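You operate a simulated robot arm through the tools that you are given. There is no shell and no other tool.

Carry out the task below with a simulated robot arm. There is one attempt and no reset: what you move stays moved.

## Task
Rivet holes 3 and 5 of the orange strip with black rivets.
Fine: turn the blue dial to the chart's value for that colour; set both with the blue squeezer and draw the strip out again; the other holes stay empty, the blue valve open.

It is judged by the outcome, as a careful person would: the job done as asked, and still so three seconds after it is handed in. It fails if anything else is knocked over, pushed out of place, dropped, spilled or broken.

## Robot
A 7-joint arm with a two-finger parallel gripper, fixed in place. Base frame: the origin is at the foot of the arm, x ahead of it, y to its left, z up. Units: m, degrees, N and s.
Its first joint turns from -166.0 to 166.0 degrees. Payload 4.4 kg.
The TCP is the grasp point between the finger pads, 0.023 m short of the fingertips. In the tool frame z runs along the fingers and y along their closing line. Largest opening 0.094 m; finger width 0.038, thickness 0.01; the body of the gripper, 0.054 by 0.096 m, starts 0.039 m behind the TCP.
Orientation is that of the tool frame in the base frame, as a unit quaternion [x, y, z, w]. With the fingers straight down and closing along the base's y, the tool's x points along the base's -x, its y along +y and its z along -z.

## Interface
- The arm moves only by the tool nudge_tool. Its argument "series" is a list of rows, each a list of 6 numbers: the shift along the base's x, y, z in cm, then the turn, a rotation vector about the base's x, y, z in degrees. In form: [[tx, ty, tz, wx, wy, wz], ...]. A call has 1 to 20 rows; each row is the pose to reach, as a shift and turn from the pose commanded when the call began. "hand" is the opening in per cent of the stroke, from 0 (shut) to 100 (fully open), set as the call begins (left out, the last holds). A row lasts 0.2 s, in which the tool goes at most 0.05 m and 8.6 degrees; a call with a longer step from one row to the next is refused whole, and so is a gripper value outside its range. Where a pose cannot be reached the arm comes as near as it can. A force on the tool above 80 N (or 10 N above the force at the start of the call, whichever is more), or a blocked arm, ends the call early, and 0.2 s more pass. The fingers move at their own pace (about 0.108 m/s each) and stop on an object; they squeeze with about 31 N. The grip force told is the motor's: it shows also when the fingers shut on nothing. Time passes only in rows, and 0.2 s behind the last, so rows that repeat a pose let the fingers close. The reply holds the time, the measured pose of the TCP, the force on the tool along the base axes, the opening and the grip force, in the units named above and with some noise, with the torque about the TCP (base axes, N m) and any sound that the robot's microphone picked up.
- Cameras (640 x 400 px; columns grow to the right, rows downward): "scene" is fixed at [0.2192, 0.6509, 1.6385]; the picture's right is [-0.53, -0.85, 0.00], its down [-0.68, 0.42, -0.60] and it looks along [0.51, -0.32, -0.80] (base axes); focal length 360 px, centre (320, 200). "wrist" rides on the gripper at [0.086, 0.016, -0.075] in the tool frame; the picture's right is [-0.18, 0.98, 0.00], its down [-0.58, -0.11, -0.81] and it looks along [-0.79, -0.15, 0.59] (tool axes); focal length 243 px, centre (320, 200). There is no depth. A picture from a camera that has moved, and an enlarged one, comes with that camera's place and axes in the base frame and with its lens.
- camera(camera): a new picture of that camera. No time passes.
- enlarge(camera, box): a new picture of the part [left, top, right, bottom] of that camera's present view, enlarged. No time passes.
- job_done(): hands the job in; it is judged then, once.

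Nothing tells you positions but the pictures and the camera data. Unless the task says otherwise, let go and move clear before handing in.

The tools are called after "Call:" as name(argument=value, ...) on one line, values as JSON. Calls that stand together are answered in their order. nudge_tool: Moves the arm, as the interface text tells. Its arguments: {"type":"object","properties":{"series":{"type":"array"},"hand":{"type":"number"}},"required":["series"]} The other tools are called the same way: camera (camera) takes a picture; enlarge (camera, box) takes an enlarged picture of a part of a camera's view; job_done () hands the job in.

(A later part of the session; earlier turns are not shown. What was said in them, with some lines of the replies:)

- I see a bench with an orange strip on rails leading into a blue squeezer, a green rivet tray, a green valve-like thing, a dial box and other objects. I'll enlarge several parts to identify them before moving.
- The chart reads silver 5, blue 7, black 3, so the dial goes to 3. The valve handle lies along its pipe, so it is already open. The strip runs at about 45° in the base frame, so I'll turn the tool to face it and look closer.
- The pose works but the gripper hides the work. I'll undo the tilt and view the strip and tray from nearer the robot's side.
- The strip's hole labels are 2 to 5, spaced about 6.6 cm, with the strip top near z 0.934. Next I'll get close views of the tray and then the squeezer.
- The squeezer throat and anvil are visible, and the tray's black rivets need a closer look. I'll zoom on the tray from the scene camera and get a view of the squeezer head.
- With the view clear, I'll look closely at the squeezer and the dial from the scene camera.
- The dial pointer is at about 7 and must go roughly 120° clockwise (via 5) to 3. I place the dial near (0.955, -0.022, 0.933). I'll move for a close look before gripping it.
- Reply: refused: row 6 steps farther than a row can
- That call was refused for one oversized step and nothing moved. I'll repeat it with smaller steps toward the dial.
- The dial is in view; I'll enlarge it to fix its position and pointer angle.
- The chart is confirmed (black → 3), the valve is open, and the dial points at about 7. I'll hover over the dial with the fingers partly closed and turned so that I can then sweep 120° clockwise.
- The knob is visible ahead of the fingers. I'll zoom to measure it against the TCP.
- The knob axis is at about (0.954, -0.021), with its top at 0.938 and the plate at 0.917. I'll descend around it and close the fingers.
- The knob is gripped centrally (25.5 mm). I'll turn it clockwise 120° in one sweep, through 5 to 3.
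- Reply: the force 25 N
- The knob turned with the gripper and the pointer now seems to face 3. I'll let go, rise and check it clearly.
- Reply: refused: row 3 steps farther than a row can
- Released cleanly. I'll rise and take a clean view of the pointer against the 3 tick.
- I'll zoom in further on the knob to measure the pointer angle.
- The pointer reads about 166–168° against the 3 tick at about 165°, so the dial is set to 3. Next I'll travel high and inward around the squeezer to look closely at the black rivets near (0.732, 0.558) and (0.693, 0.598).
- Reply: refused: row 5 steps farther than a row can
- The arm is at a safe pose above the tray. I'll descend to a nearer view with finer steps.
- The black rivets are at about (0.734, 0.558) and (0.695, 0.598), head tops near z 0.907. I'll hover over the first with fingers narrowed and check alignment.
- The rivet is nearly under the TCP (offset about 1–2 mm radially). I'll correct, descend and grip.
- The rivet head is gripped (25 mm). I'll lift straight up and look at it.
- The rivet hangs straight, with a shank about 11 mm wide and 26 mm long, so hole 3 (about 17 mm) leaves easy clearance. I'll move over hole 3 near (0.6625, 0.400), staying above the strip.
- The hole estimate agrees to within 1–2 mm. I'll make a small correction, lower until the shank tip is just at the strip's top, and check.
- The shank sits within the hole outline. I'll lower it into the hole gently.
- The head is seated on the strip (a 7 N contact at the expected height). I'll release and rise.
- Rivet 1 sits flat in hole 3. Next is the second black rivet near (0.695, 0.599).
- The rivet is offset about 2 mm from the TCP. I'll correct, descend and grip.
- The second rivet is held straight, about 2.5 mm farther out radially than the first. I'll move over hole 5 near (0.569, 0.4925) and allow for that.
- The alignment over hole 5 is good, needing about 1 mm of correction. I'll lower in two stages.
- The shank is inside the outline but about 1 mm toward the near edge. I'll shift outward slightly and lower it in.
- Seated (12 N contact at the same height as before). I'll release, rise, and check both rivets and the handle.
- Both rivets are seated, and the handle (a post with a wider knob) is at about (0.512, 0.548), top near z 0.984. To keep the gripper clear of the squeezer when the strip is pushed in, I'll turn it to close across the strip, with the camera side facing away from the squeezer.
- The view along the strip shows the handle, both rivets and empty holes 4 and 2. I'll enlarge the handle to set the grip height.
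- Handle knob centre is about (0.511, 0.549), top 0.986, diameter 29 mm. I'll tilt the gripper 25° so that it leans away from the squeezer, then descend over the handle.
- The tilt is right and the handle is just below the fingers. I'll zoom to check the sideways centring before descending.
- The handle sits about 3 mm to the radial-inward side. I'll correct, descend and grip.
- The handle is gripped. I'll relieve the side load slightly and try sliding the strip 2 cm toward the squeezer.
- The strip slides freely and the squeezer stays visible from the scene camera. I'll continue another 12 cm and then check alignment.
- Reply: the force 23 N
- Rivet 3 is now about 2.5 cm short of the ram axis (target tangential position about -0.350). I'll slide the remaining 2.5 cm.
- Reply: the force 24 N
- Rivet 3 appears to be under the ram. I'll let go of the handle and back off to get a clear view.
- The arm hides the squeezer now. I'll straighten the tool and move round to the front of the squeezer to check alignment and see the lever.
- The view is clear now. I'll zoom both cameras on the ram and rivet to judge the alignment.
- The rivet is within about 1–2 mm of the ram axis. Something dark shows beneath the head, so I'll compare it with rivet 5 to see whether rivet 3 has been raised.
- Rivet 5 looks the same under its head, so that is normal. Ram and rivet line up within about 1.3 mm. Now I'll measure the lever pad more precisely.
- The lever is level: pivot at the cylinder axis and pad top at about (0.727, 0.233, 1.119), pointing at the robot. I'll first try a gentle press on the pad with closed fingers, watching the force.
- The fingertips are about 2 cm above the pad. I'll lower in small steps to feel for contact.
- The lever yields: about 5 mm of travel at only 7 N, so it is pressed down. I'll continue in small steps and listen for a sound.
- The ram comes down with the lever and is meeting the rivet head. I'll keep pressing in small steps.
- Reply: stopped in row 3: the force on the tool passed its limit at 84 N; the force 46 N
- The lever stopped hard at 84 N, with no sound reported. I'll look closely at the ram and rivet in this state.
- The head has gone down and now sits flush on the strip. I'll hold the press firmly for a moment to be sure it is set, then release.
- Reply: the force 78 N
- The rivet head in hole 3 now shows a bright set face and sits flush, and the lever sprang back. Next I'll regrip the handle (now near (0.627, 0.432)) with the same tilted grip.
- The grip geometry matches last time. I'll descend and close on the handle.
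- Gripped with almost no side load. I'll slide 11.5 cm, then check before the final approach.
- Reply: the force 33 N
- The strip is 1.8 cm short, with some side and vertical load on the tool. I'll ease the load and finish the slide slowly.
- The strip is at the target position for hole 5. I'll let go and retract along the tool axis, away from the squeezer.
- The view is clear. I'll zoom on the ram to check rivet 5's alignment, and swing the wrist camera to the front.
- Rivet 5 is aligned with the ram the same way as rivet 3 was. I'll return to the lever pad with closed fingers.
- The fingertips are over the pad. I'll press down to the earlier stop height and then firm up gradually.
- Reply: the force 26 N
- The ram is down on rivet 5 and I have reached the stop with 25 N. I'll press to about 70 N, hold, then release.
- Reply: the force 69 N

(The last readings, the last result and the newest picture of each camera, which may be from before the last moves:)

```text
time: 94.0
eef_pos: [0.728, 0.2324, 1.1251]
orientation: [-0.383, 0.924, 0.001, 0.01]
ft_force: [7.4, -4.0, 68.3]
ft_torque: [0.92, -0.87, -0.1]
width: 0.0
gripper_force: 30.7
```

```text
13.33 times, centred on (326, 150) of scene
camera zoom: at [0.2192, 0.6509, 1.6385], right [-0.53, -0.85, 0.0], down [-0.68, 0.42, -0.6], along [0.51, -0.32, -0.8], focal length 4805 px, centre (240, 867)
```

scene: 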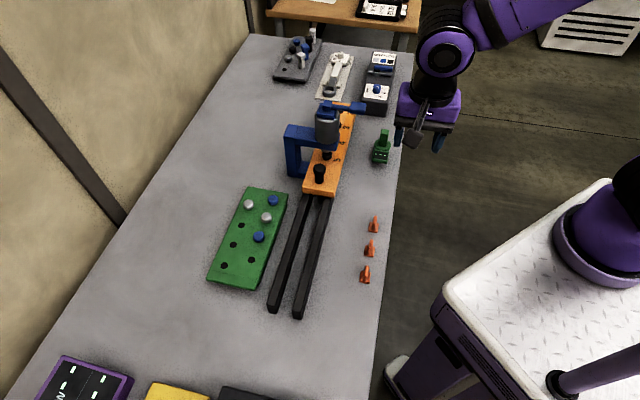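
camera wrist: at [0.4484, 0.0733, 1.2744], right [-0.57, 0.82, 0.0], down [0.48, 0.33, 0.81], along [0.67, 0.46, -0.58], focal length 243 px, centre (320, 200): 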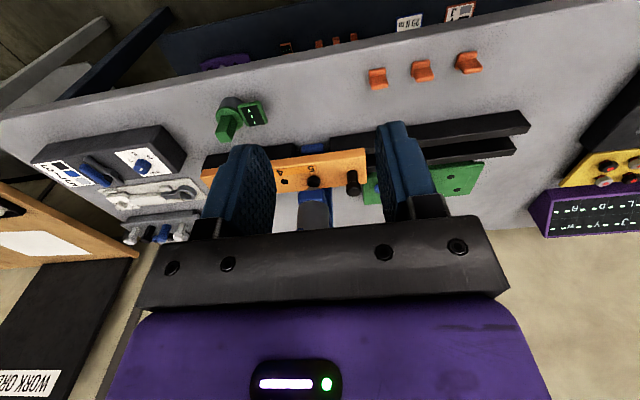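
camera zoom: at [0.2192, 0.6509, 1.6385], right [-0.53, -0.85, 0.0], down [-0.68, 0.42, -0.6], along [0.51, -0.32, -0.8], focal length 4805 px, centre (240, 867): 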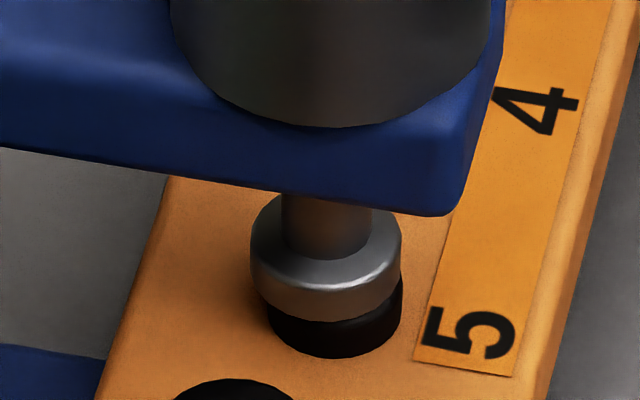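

Call:
nudge_tool(series=[[0, 0, 0.8, 0, 0, 0], [0, 0, 2, 0, 0, 0], [0, 0, 4, 0, 0, 0], [-1.5, -1.5, 7, 0, 0, 0], [-3, -3, 10, 0, 0, 0], [-3, -3, 10, 0, 0, 0]])

Call:
enlarge(camera="scene", box=[310, 135, 342, 165])

Call:
enlarge(camera="scene", box=[290, 70, 400, 170])

```text
time: 95.5
eef_pos: [0.6978, 0.2032, 1.222]
orientation: [-0.382, 0.924, 0.0, 0.005]
ft_force: [0.7, -0.5, 0.4]
ft_torque: [-0.01, 0.03, -0.01]
width: 0.0
gripper_force: 31.0
```

```text
13.33 times, centred on (326, 150) of scene
camera zoom: at [0.2192, 0.6509, 1.6385], right [-0.53, -0.85, 0.0], down [-0.68, 0.42, -0.6], along [0.51, -0.32, -0.8], focal length 4805 px, centre (240, 867)
```

zoom: 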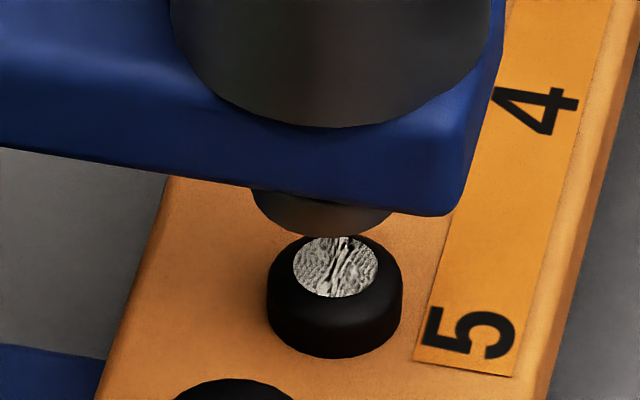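

```text
4.00 times, centred on (345, 120) of scene
camera zoom: at [0.2192, 0.6509, 1.6385], right [-0.53, -0.85, 0.0], down [-0.68, 0.42, -0.6], along [0.51, -0.32, -0.8], focal length 1442 px, centre (220, 520)
```

zoom: 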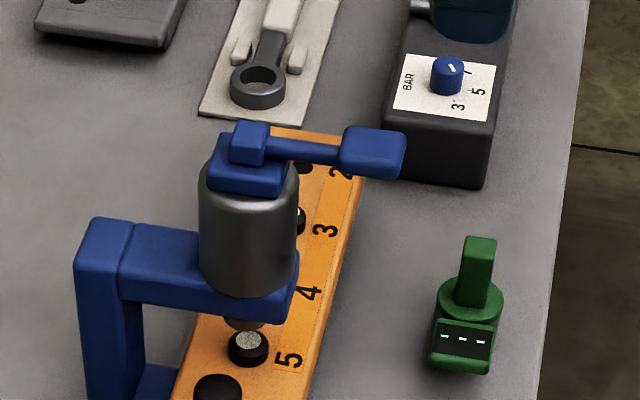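

Both rivets now show bright set faces and sit flush. Next I'll swing round, regrip the handle (now near (0.7195, 0.337)) and draw the strip back out.

Call:
nudge_tool(series=[[-3.2, 0.4, 1, 0, 0, -7.5], [-6.4, 0.8, 2, 0, 0, -15], [-9.6, 1.3, 3, 0, 0, -22.5], [-12.7, 1.7, 3.6, 0, 0, -30], [-12, 4.4, 3, 0, 0, -37.5], [-11.3, 7.1, 2, 0, 0, -45], [-10.6, 9.8, 1, 0, 0, -52.5], [-9.9, 12.5, 0, 0, 0, -60], [-9.3, 15.1, -1, 0, 0, -67.5], [-8.6, 17.8, -1.5, 0, 0, -75], [-7.9, 20.5, -2, 0, 0, -82.5], [-7.2, 23.1, -2.4, 0, 0, -90], [-7.2, 23.1, -2.4, 0, 0, -90]], hand=60)

Call:
nudge_tool(series=[[0, 0, -1, -5, -5, 0], [0, 0, -2, -10, -10, 0], [0.5, -0.5, -4, -15, -15, 0], [2.3, -2.3, -7, -17.68, -17.68, 0], [4.4, -4.5, -10, -17.68, -17.68, 0], [6.5, -6.6, -13.4, -17.68, -17.68, 0], [6.5, -6.6, -13.4, -17.68, -17.68, 0]])

Call:
camera(camera="wrist")

Call:
enlarge(camera="wrist", box=[220, 60, 420, 185])

```text
time: 98.2
eef_pos: [0.6253, 0.434, 1.1975]
orientation: [0.383, 0.924, -0.004, 0.004]
ft_force: [0.2, 0.5, 0.0]
ft_torque: [-0.01, -0.01, -0.04]
width: 0.0564
gripper_force: 0.1
```

```text
time: 99.8
eef_pos: [0.6912, 0.3673, 1.064]
orientation: [0.373, 0.901, -0.085, 0.205]
ft_force: [-0.2, 0.4, -0.3]
ft_torque: [0.0, 0.04, 0.03]
width: 0.0564
gripper_force: 0.0
```

```text
taken
camera wrist: at [0.6243, 0.4571, 1.0937], right [0.81, 0.58, 0.08], down [0.05, -0.2, 0.98], along [0.58, -0.79, -0.19], focal length 243 px, centre (320, 200)
```

wrist: 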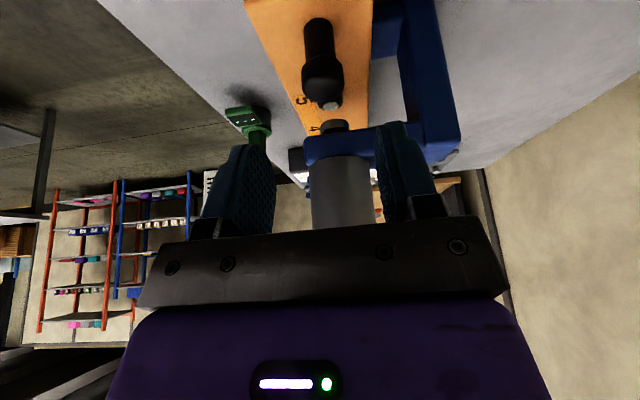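

```text
3.20 times, centred on (320, 122) of wrist
camera zoom: at [0.6243, 0.4571, 1.0937], right [0.81, 0.58, 0.08], down [0.05, -0.2, 0.98], along [0.58, -0.79, -0.19], focal length 776 px, centre (320, 448)
```

zoom: 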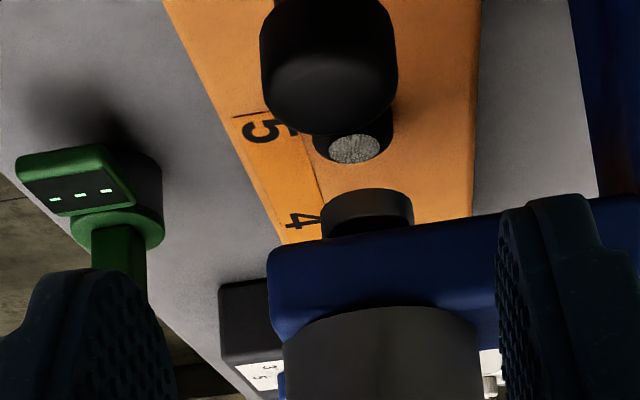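

The handle is lined up as before. I'll approach along the tool axis and grip it.

Call:
nudge_tool(series=[[0.8, -0.8, -2.4, 0, 0, 0], [1.6, -1.6, -4.8, 0, 0, 0], [2.3, -2.3, -7, 0, 0, 0], [3, -3, -9, 0, 0, 0], [3, -3, -9, 0, 0, 0]])

Call:
camera(camera="wrist")

Call:
nudge_tool(series=[[0, 0, 0, 0, 0, 0], [0, 0, 0, 0, 0, 0]], hand=0)

```text
time: 101.0
eef_pos: [0.7219, 0.3396, 0.9725]
orientation: [0.373, 0.901, -0.086, 0.203]
ft_force: [0.2, 0.4, -1.0]
ft_torque: [0.0, 0.0, 0.03]
width: 0.0566
gripper_force: 0.0
```

```text
taken
camera wrist: at [0.6545, 0.4292, 1.0023], right [0.81, 0.58, 0.08], down [0.05, -0.2, 0.98], along [0.58, -0.79, -0.19], focal length 243 px, centre (320, 200)
```

wrist: 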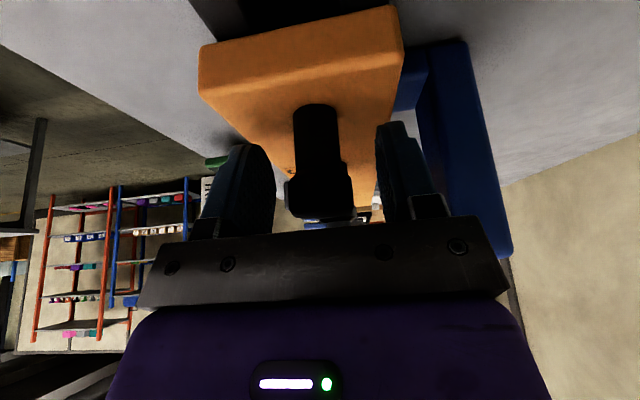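

```text
time: 101.7
eef_pos: [0.7218, 0.3397, 0.9723]
orientation: [0.373, 0.901, -0.086, 0.204]
ft_force: [-0.5, -0.3, -0.4]
ft_torque: [0.03, -0.04, -0.02]
width: 0.0292
gripper_force: 45.0
```

Gripped with no side load. I'll draw the strip back out in two moves.

Call:
nudge_tool(series=[[-0.5, 0.5, 0, 0, 0, 0], [-1.4, 1.4, 0, 0, 0, 0], [-2.4, 2.4, 0, 0, 0, 0], [-3.4, 3.4, 0, 0, 0, 0], [-4.4, 4.4, 0, 0, 0, 0], [-5.4, 5.4, 0, 0, 0, 0], [-6.4, 6.4, 0, 0, 0, 0], [-7.4, 7.4, 0, 0, 0, 0], [-8.4, 8.4, 0, 0, 0, 0], [-9.4, 9.4, 0, 0, 0, 0], [-10.2, 10.2, 0, 0, 0, 0], [-10.2, 10.2, 0, 0, 0, 0]])

Call:
camera(camera="scene")

```text
time: 104.2
eef_pos: [0.6203, 0.4414, 0.9725]
orientation: [0.373, 0.901, -0.087, 0.203]
ft_force: [-3.0, -1.8, -12.1]
ft_torque: [-0.27, -0.19, 0.05]
width: 0.0295
gripper_force: 44.8
```

```text
taken
```

scene: 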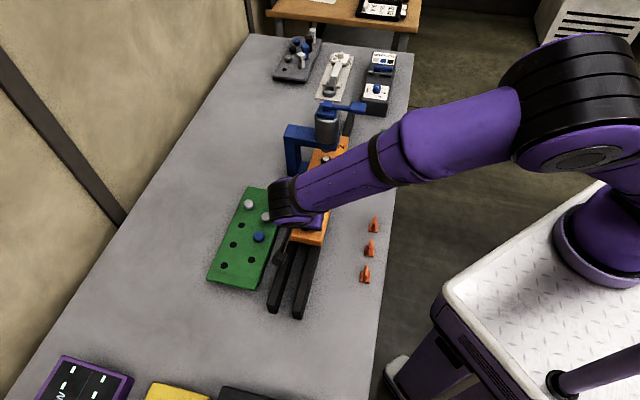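

The strip is coming out smoothly. I'll draw it the rest of the way to its starting place.

Call:
nudge_tool(series=[[-0.5, 0.5, 0, 0, 0, 0], [-1.4, 1.4, 0, 0, 0, 0], [-2.4, 2.4, 0, 0, 0, 0], [-3.4, 3.4, 0, 0, 0, 0], [-4.4, 4.4, 0, 0, 0, 0], [-5.4, 5.4, 0, 0, 0, 0], [-6.4, 6.4, 0, 0, 0, 0], [-7.4, 7.4, 0, 0, 0, 0], [-8.4, 8.4, 0, 0, 0, 0], [-9.4, 9.4, 0, 0, 0, 0], [-10.2, 10.2, 0, 0, 0, 0], [-10.6, 10.6, 0, 0, 0, 0], [-10.6, 10.6, 0, 0, 0, 0]])

Call:
camera(camera="scene")

Call:
camera(camera="wrist")

```text
time: 107.0
eef_pos: [0.5131, 0.5475, 0.9733]
orientation: [0.374, 0.901, -0.086, 0.203]
ft_force: [4.5, 9.9, -16.2]
ft_torque: [-0.02, -0.07, 0.11]
width: 0.0294
gripper_force: 44.9
```

```text
taken
```

scene: 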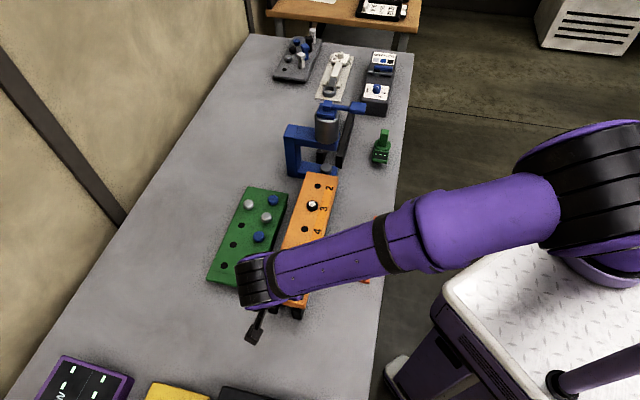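

```text
taken
camera wrist: at [0.4463, 0.6371, 1.0026], right [0.81, 0.58, 0.08], down [0.05, -0.2, 0.98], along [0.58, -0.79, -0.19], focal length 243 px, centre (320, 200)
```

wrist: 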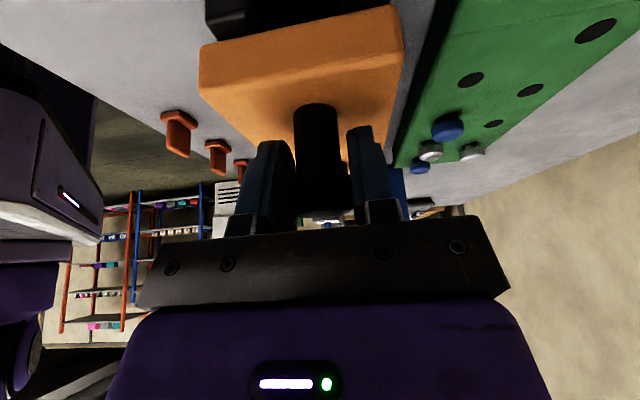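

The strip is back at its starting position, clear of the squeezer. I'll release, retract and move the arm clear.

Call:
nudge_tool(series=[[0, 0, 0, 0, 0, 0], [0, 0, 0, 0, 0, 0]], hand=60)

Call:
nudge_tool(series=[[-0.3, 0.3, 1.5, 0, 0, 0], [-0.8, 0.8, 3.5, 0, 0, 0], [-1.4, 1.4, 6, 0, 0, 0], [-2, 2, 9, 0, 0, 0], [-2, 2, 12.5, 0, 0, 0], [-3, 0, 16, 0, 0, 0], [-4, -3, 19, 0, 0, 0], [-5, -6, 22, 0, 0, 0]])

Call:
nudge_tool(series=[[0, -3.5, 1, 5.9, 5.9, 0], [0, -7, 2, 11.8, 11.8, 0], [0, -11, 3, 17.68, 17.68, 0], [0, -15, 4, 17.68, 17.68, 0], [0, -19, 4, 17.68, 17.68, 0], [0, -23, 4, 17.68, 17.68, 0], [0, -27, 4, 17.68, 17.68, 0], [0, -31, 4, 17.68, 17.68, 0], [0, -31, 4, 17.68, 17.68, 0]])

Call:
camera(camera="scene")

Call:
enlarge(camera="scene", box=[200, 160, 400, 320])

Call:
enlarge(camera="scene", box=[260, 30, 420, 170])

```text
time: 107.7
eef_pos: [0.5131, 0.5469, 0.9746]
orientation: [0.374, 0.901, -0.087, 0.204]
ft_force: [0.7, -0.6, -0.1]
ft_torque: [0.0, -0.01, -0.01]
width: 0.0566
gripper_force: 0.1
```

```text
time: 109.5
eef_pos: [0.4646, 0.4857, 1.1949]
orientation: [0.374, 0.901, -0.087, 0.204]
ft_force: [0.4, 0.6, -0.6]
ft_torque: [-0.05, 0.0, 0.01]
width: 0.0565
gripper_force: 0.2
```

```text
time: 111.5
eef_pos: [0.462, 0.1743, 1.2324]
orientation: [0.383, 0.924, -0.004, 0.004]
ft_force: [0.1, 0.4, -1.2]
ft_torque: [0.04, 0.03, 0.03]
width: 0.0564
gripper_force: 0.1
```

```text
taken
```

scene: 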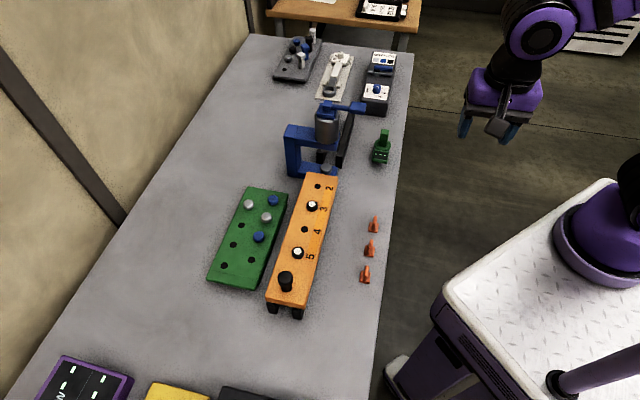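

```text
2.50 times, centred on (300, 240) of scene
camera zoom: at [0.2192, 0.6509, 1.6385], right [-0.53, -0.85, 0.0], down [-0.68, 0.42, -0.6], along [0.51, -0.32, -0.8], focal length 901 px, centre (370, 100)
```

zoom: 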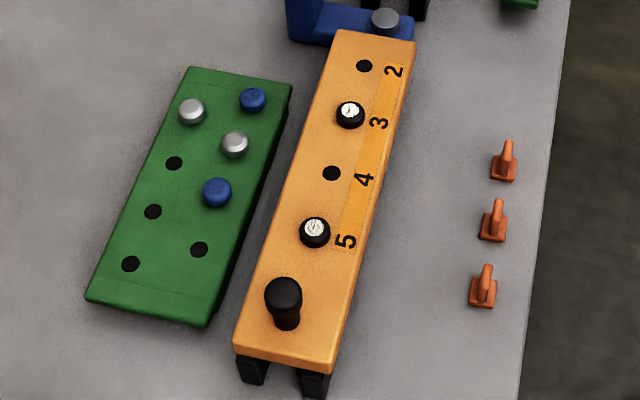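

```text
2.86 times, centred on (340, 100) of scene
camera zoom: at [0.2192, 0.6509, 1.6385], right [-0.53, -0.85, 0.0], down [-0.68, 0.42, -0.6], along [0.51, -0.32, -0.8], focal length 1030 px, centre (263, 486)
```

zoom: 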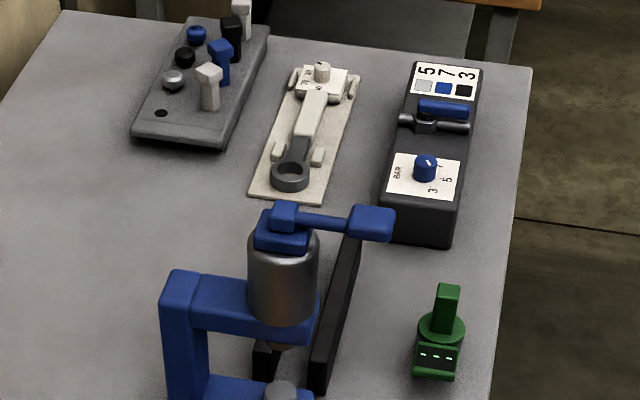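

The strip is out with rivets set in 3 and 5, and holes 2 and 4 are empty. I'll make a last check of the dial and valve.

Call:
enlarge(camera="scene", box=[368, 80, 392, 100])

Call:
enlarge(camera="scene", box=[356, 46, 404, 76])

Call:
enlarge(camera="scene", box=[290, 195, 330, 265])

```text
16.00 times, centred on (380, 90) of scene
camera zoom: at [0.2192, 0.6509, 1.6385], right [-0.53, -0.85, 0.0], down [-0.68, 0.42, -0.6], along [0.51, -0.32, -0.8], focal length 5766 px, centre (-640, 1960)
```

zoom: 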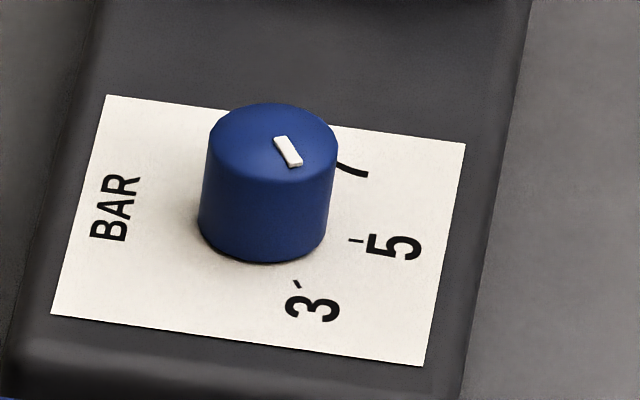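

```text
13.33 times, centred on (380, 61) of scene
camera zoom: at [0.2192, 0.6509, 1.6385], right [-0.53, -0.85, 0.0], down [-0.68, 0.42, -0.6], along [0.51, -0.32, -0.8], focal length 4805 px, centre (-480, 2053)
```

zoom: 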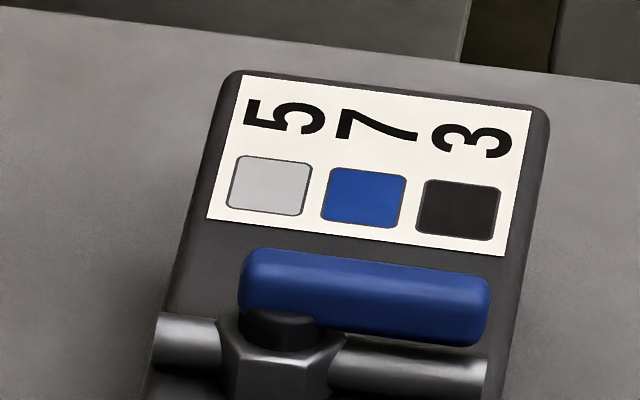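

```text
5.71 times, centred on (310, 230) of scene
camera zoom: at [0.2192, 0.6509, 1.6385], right [-0.53, -0.85, 0.0], down [-0.68, 0.42, -0.6], along [0.51, -0.32, -0.8], focal length 2059 px, centre (377, 29)
```

zoom: 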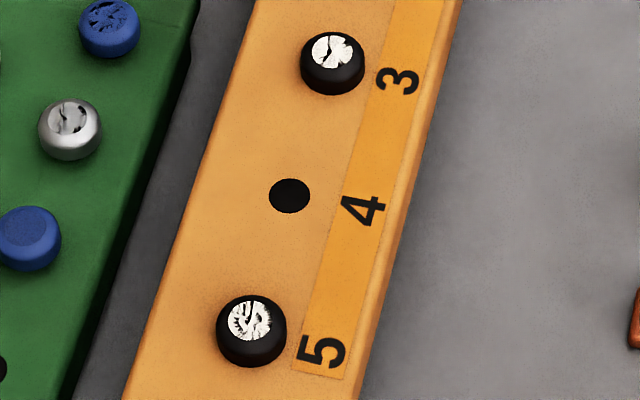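

The dial still points at 3 and the valve is open. Black rivets are set in holes 3 and 5, the strip is drawn out, and the arm is clear with nothing else disturbed, so I'm handing in.

Call:
job_done()

```text
The job is handed in.
```

The job is handed in: holes 3 and 5 of the orange strip are riveted with the two black rivets, as far as the pictures show.

- **Dial:** it is at 3, the chart's value for black. Before handing in I read the pointer within a few degrees of the 3 tick.
- **Rivets:** I set both with the blue squeezer. The heads went down flush and their tops turned bright once the ram lifted. The microphone picked up no sound when they set, so the appearance is my only sign that they took.
- **Strip:** it is drawn out to about where it started, clear of the squeezer. Holes 2 and 4 are empty.
- **Valve and the rest:** I didn't touch the valve, and it is still open. I saw nothing else on the bench knocked or moved, and the arm was clear when I handed in.
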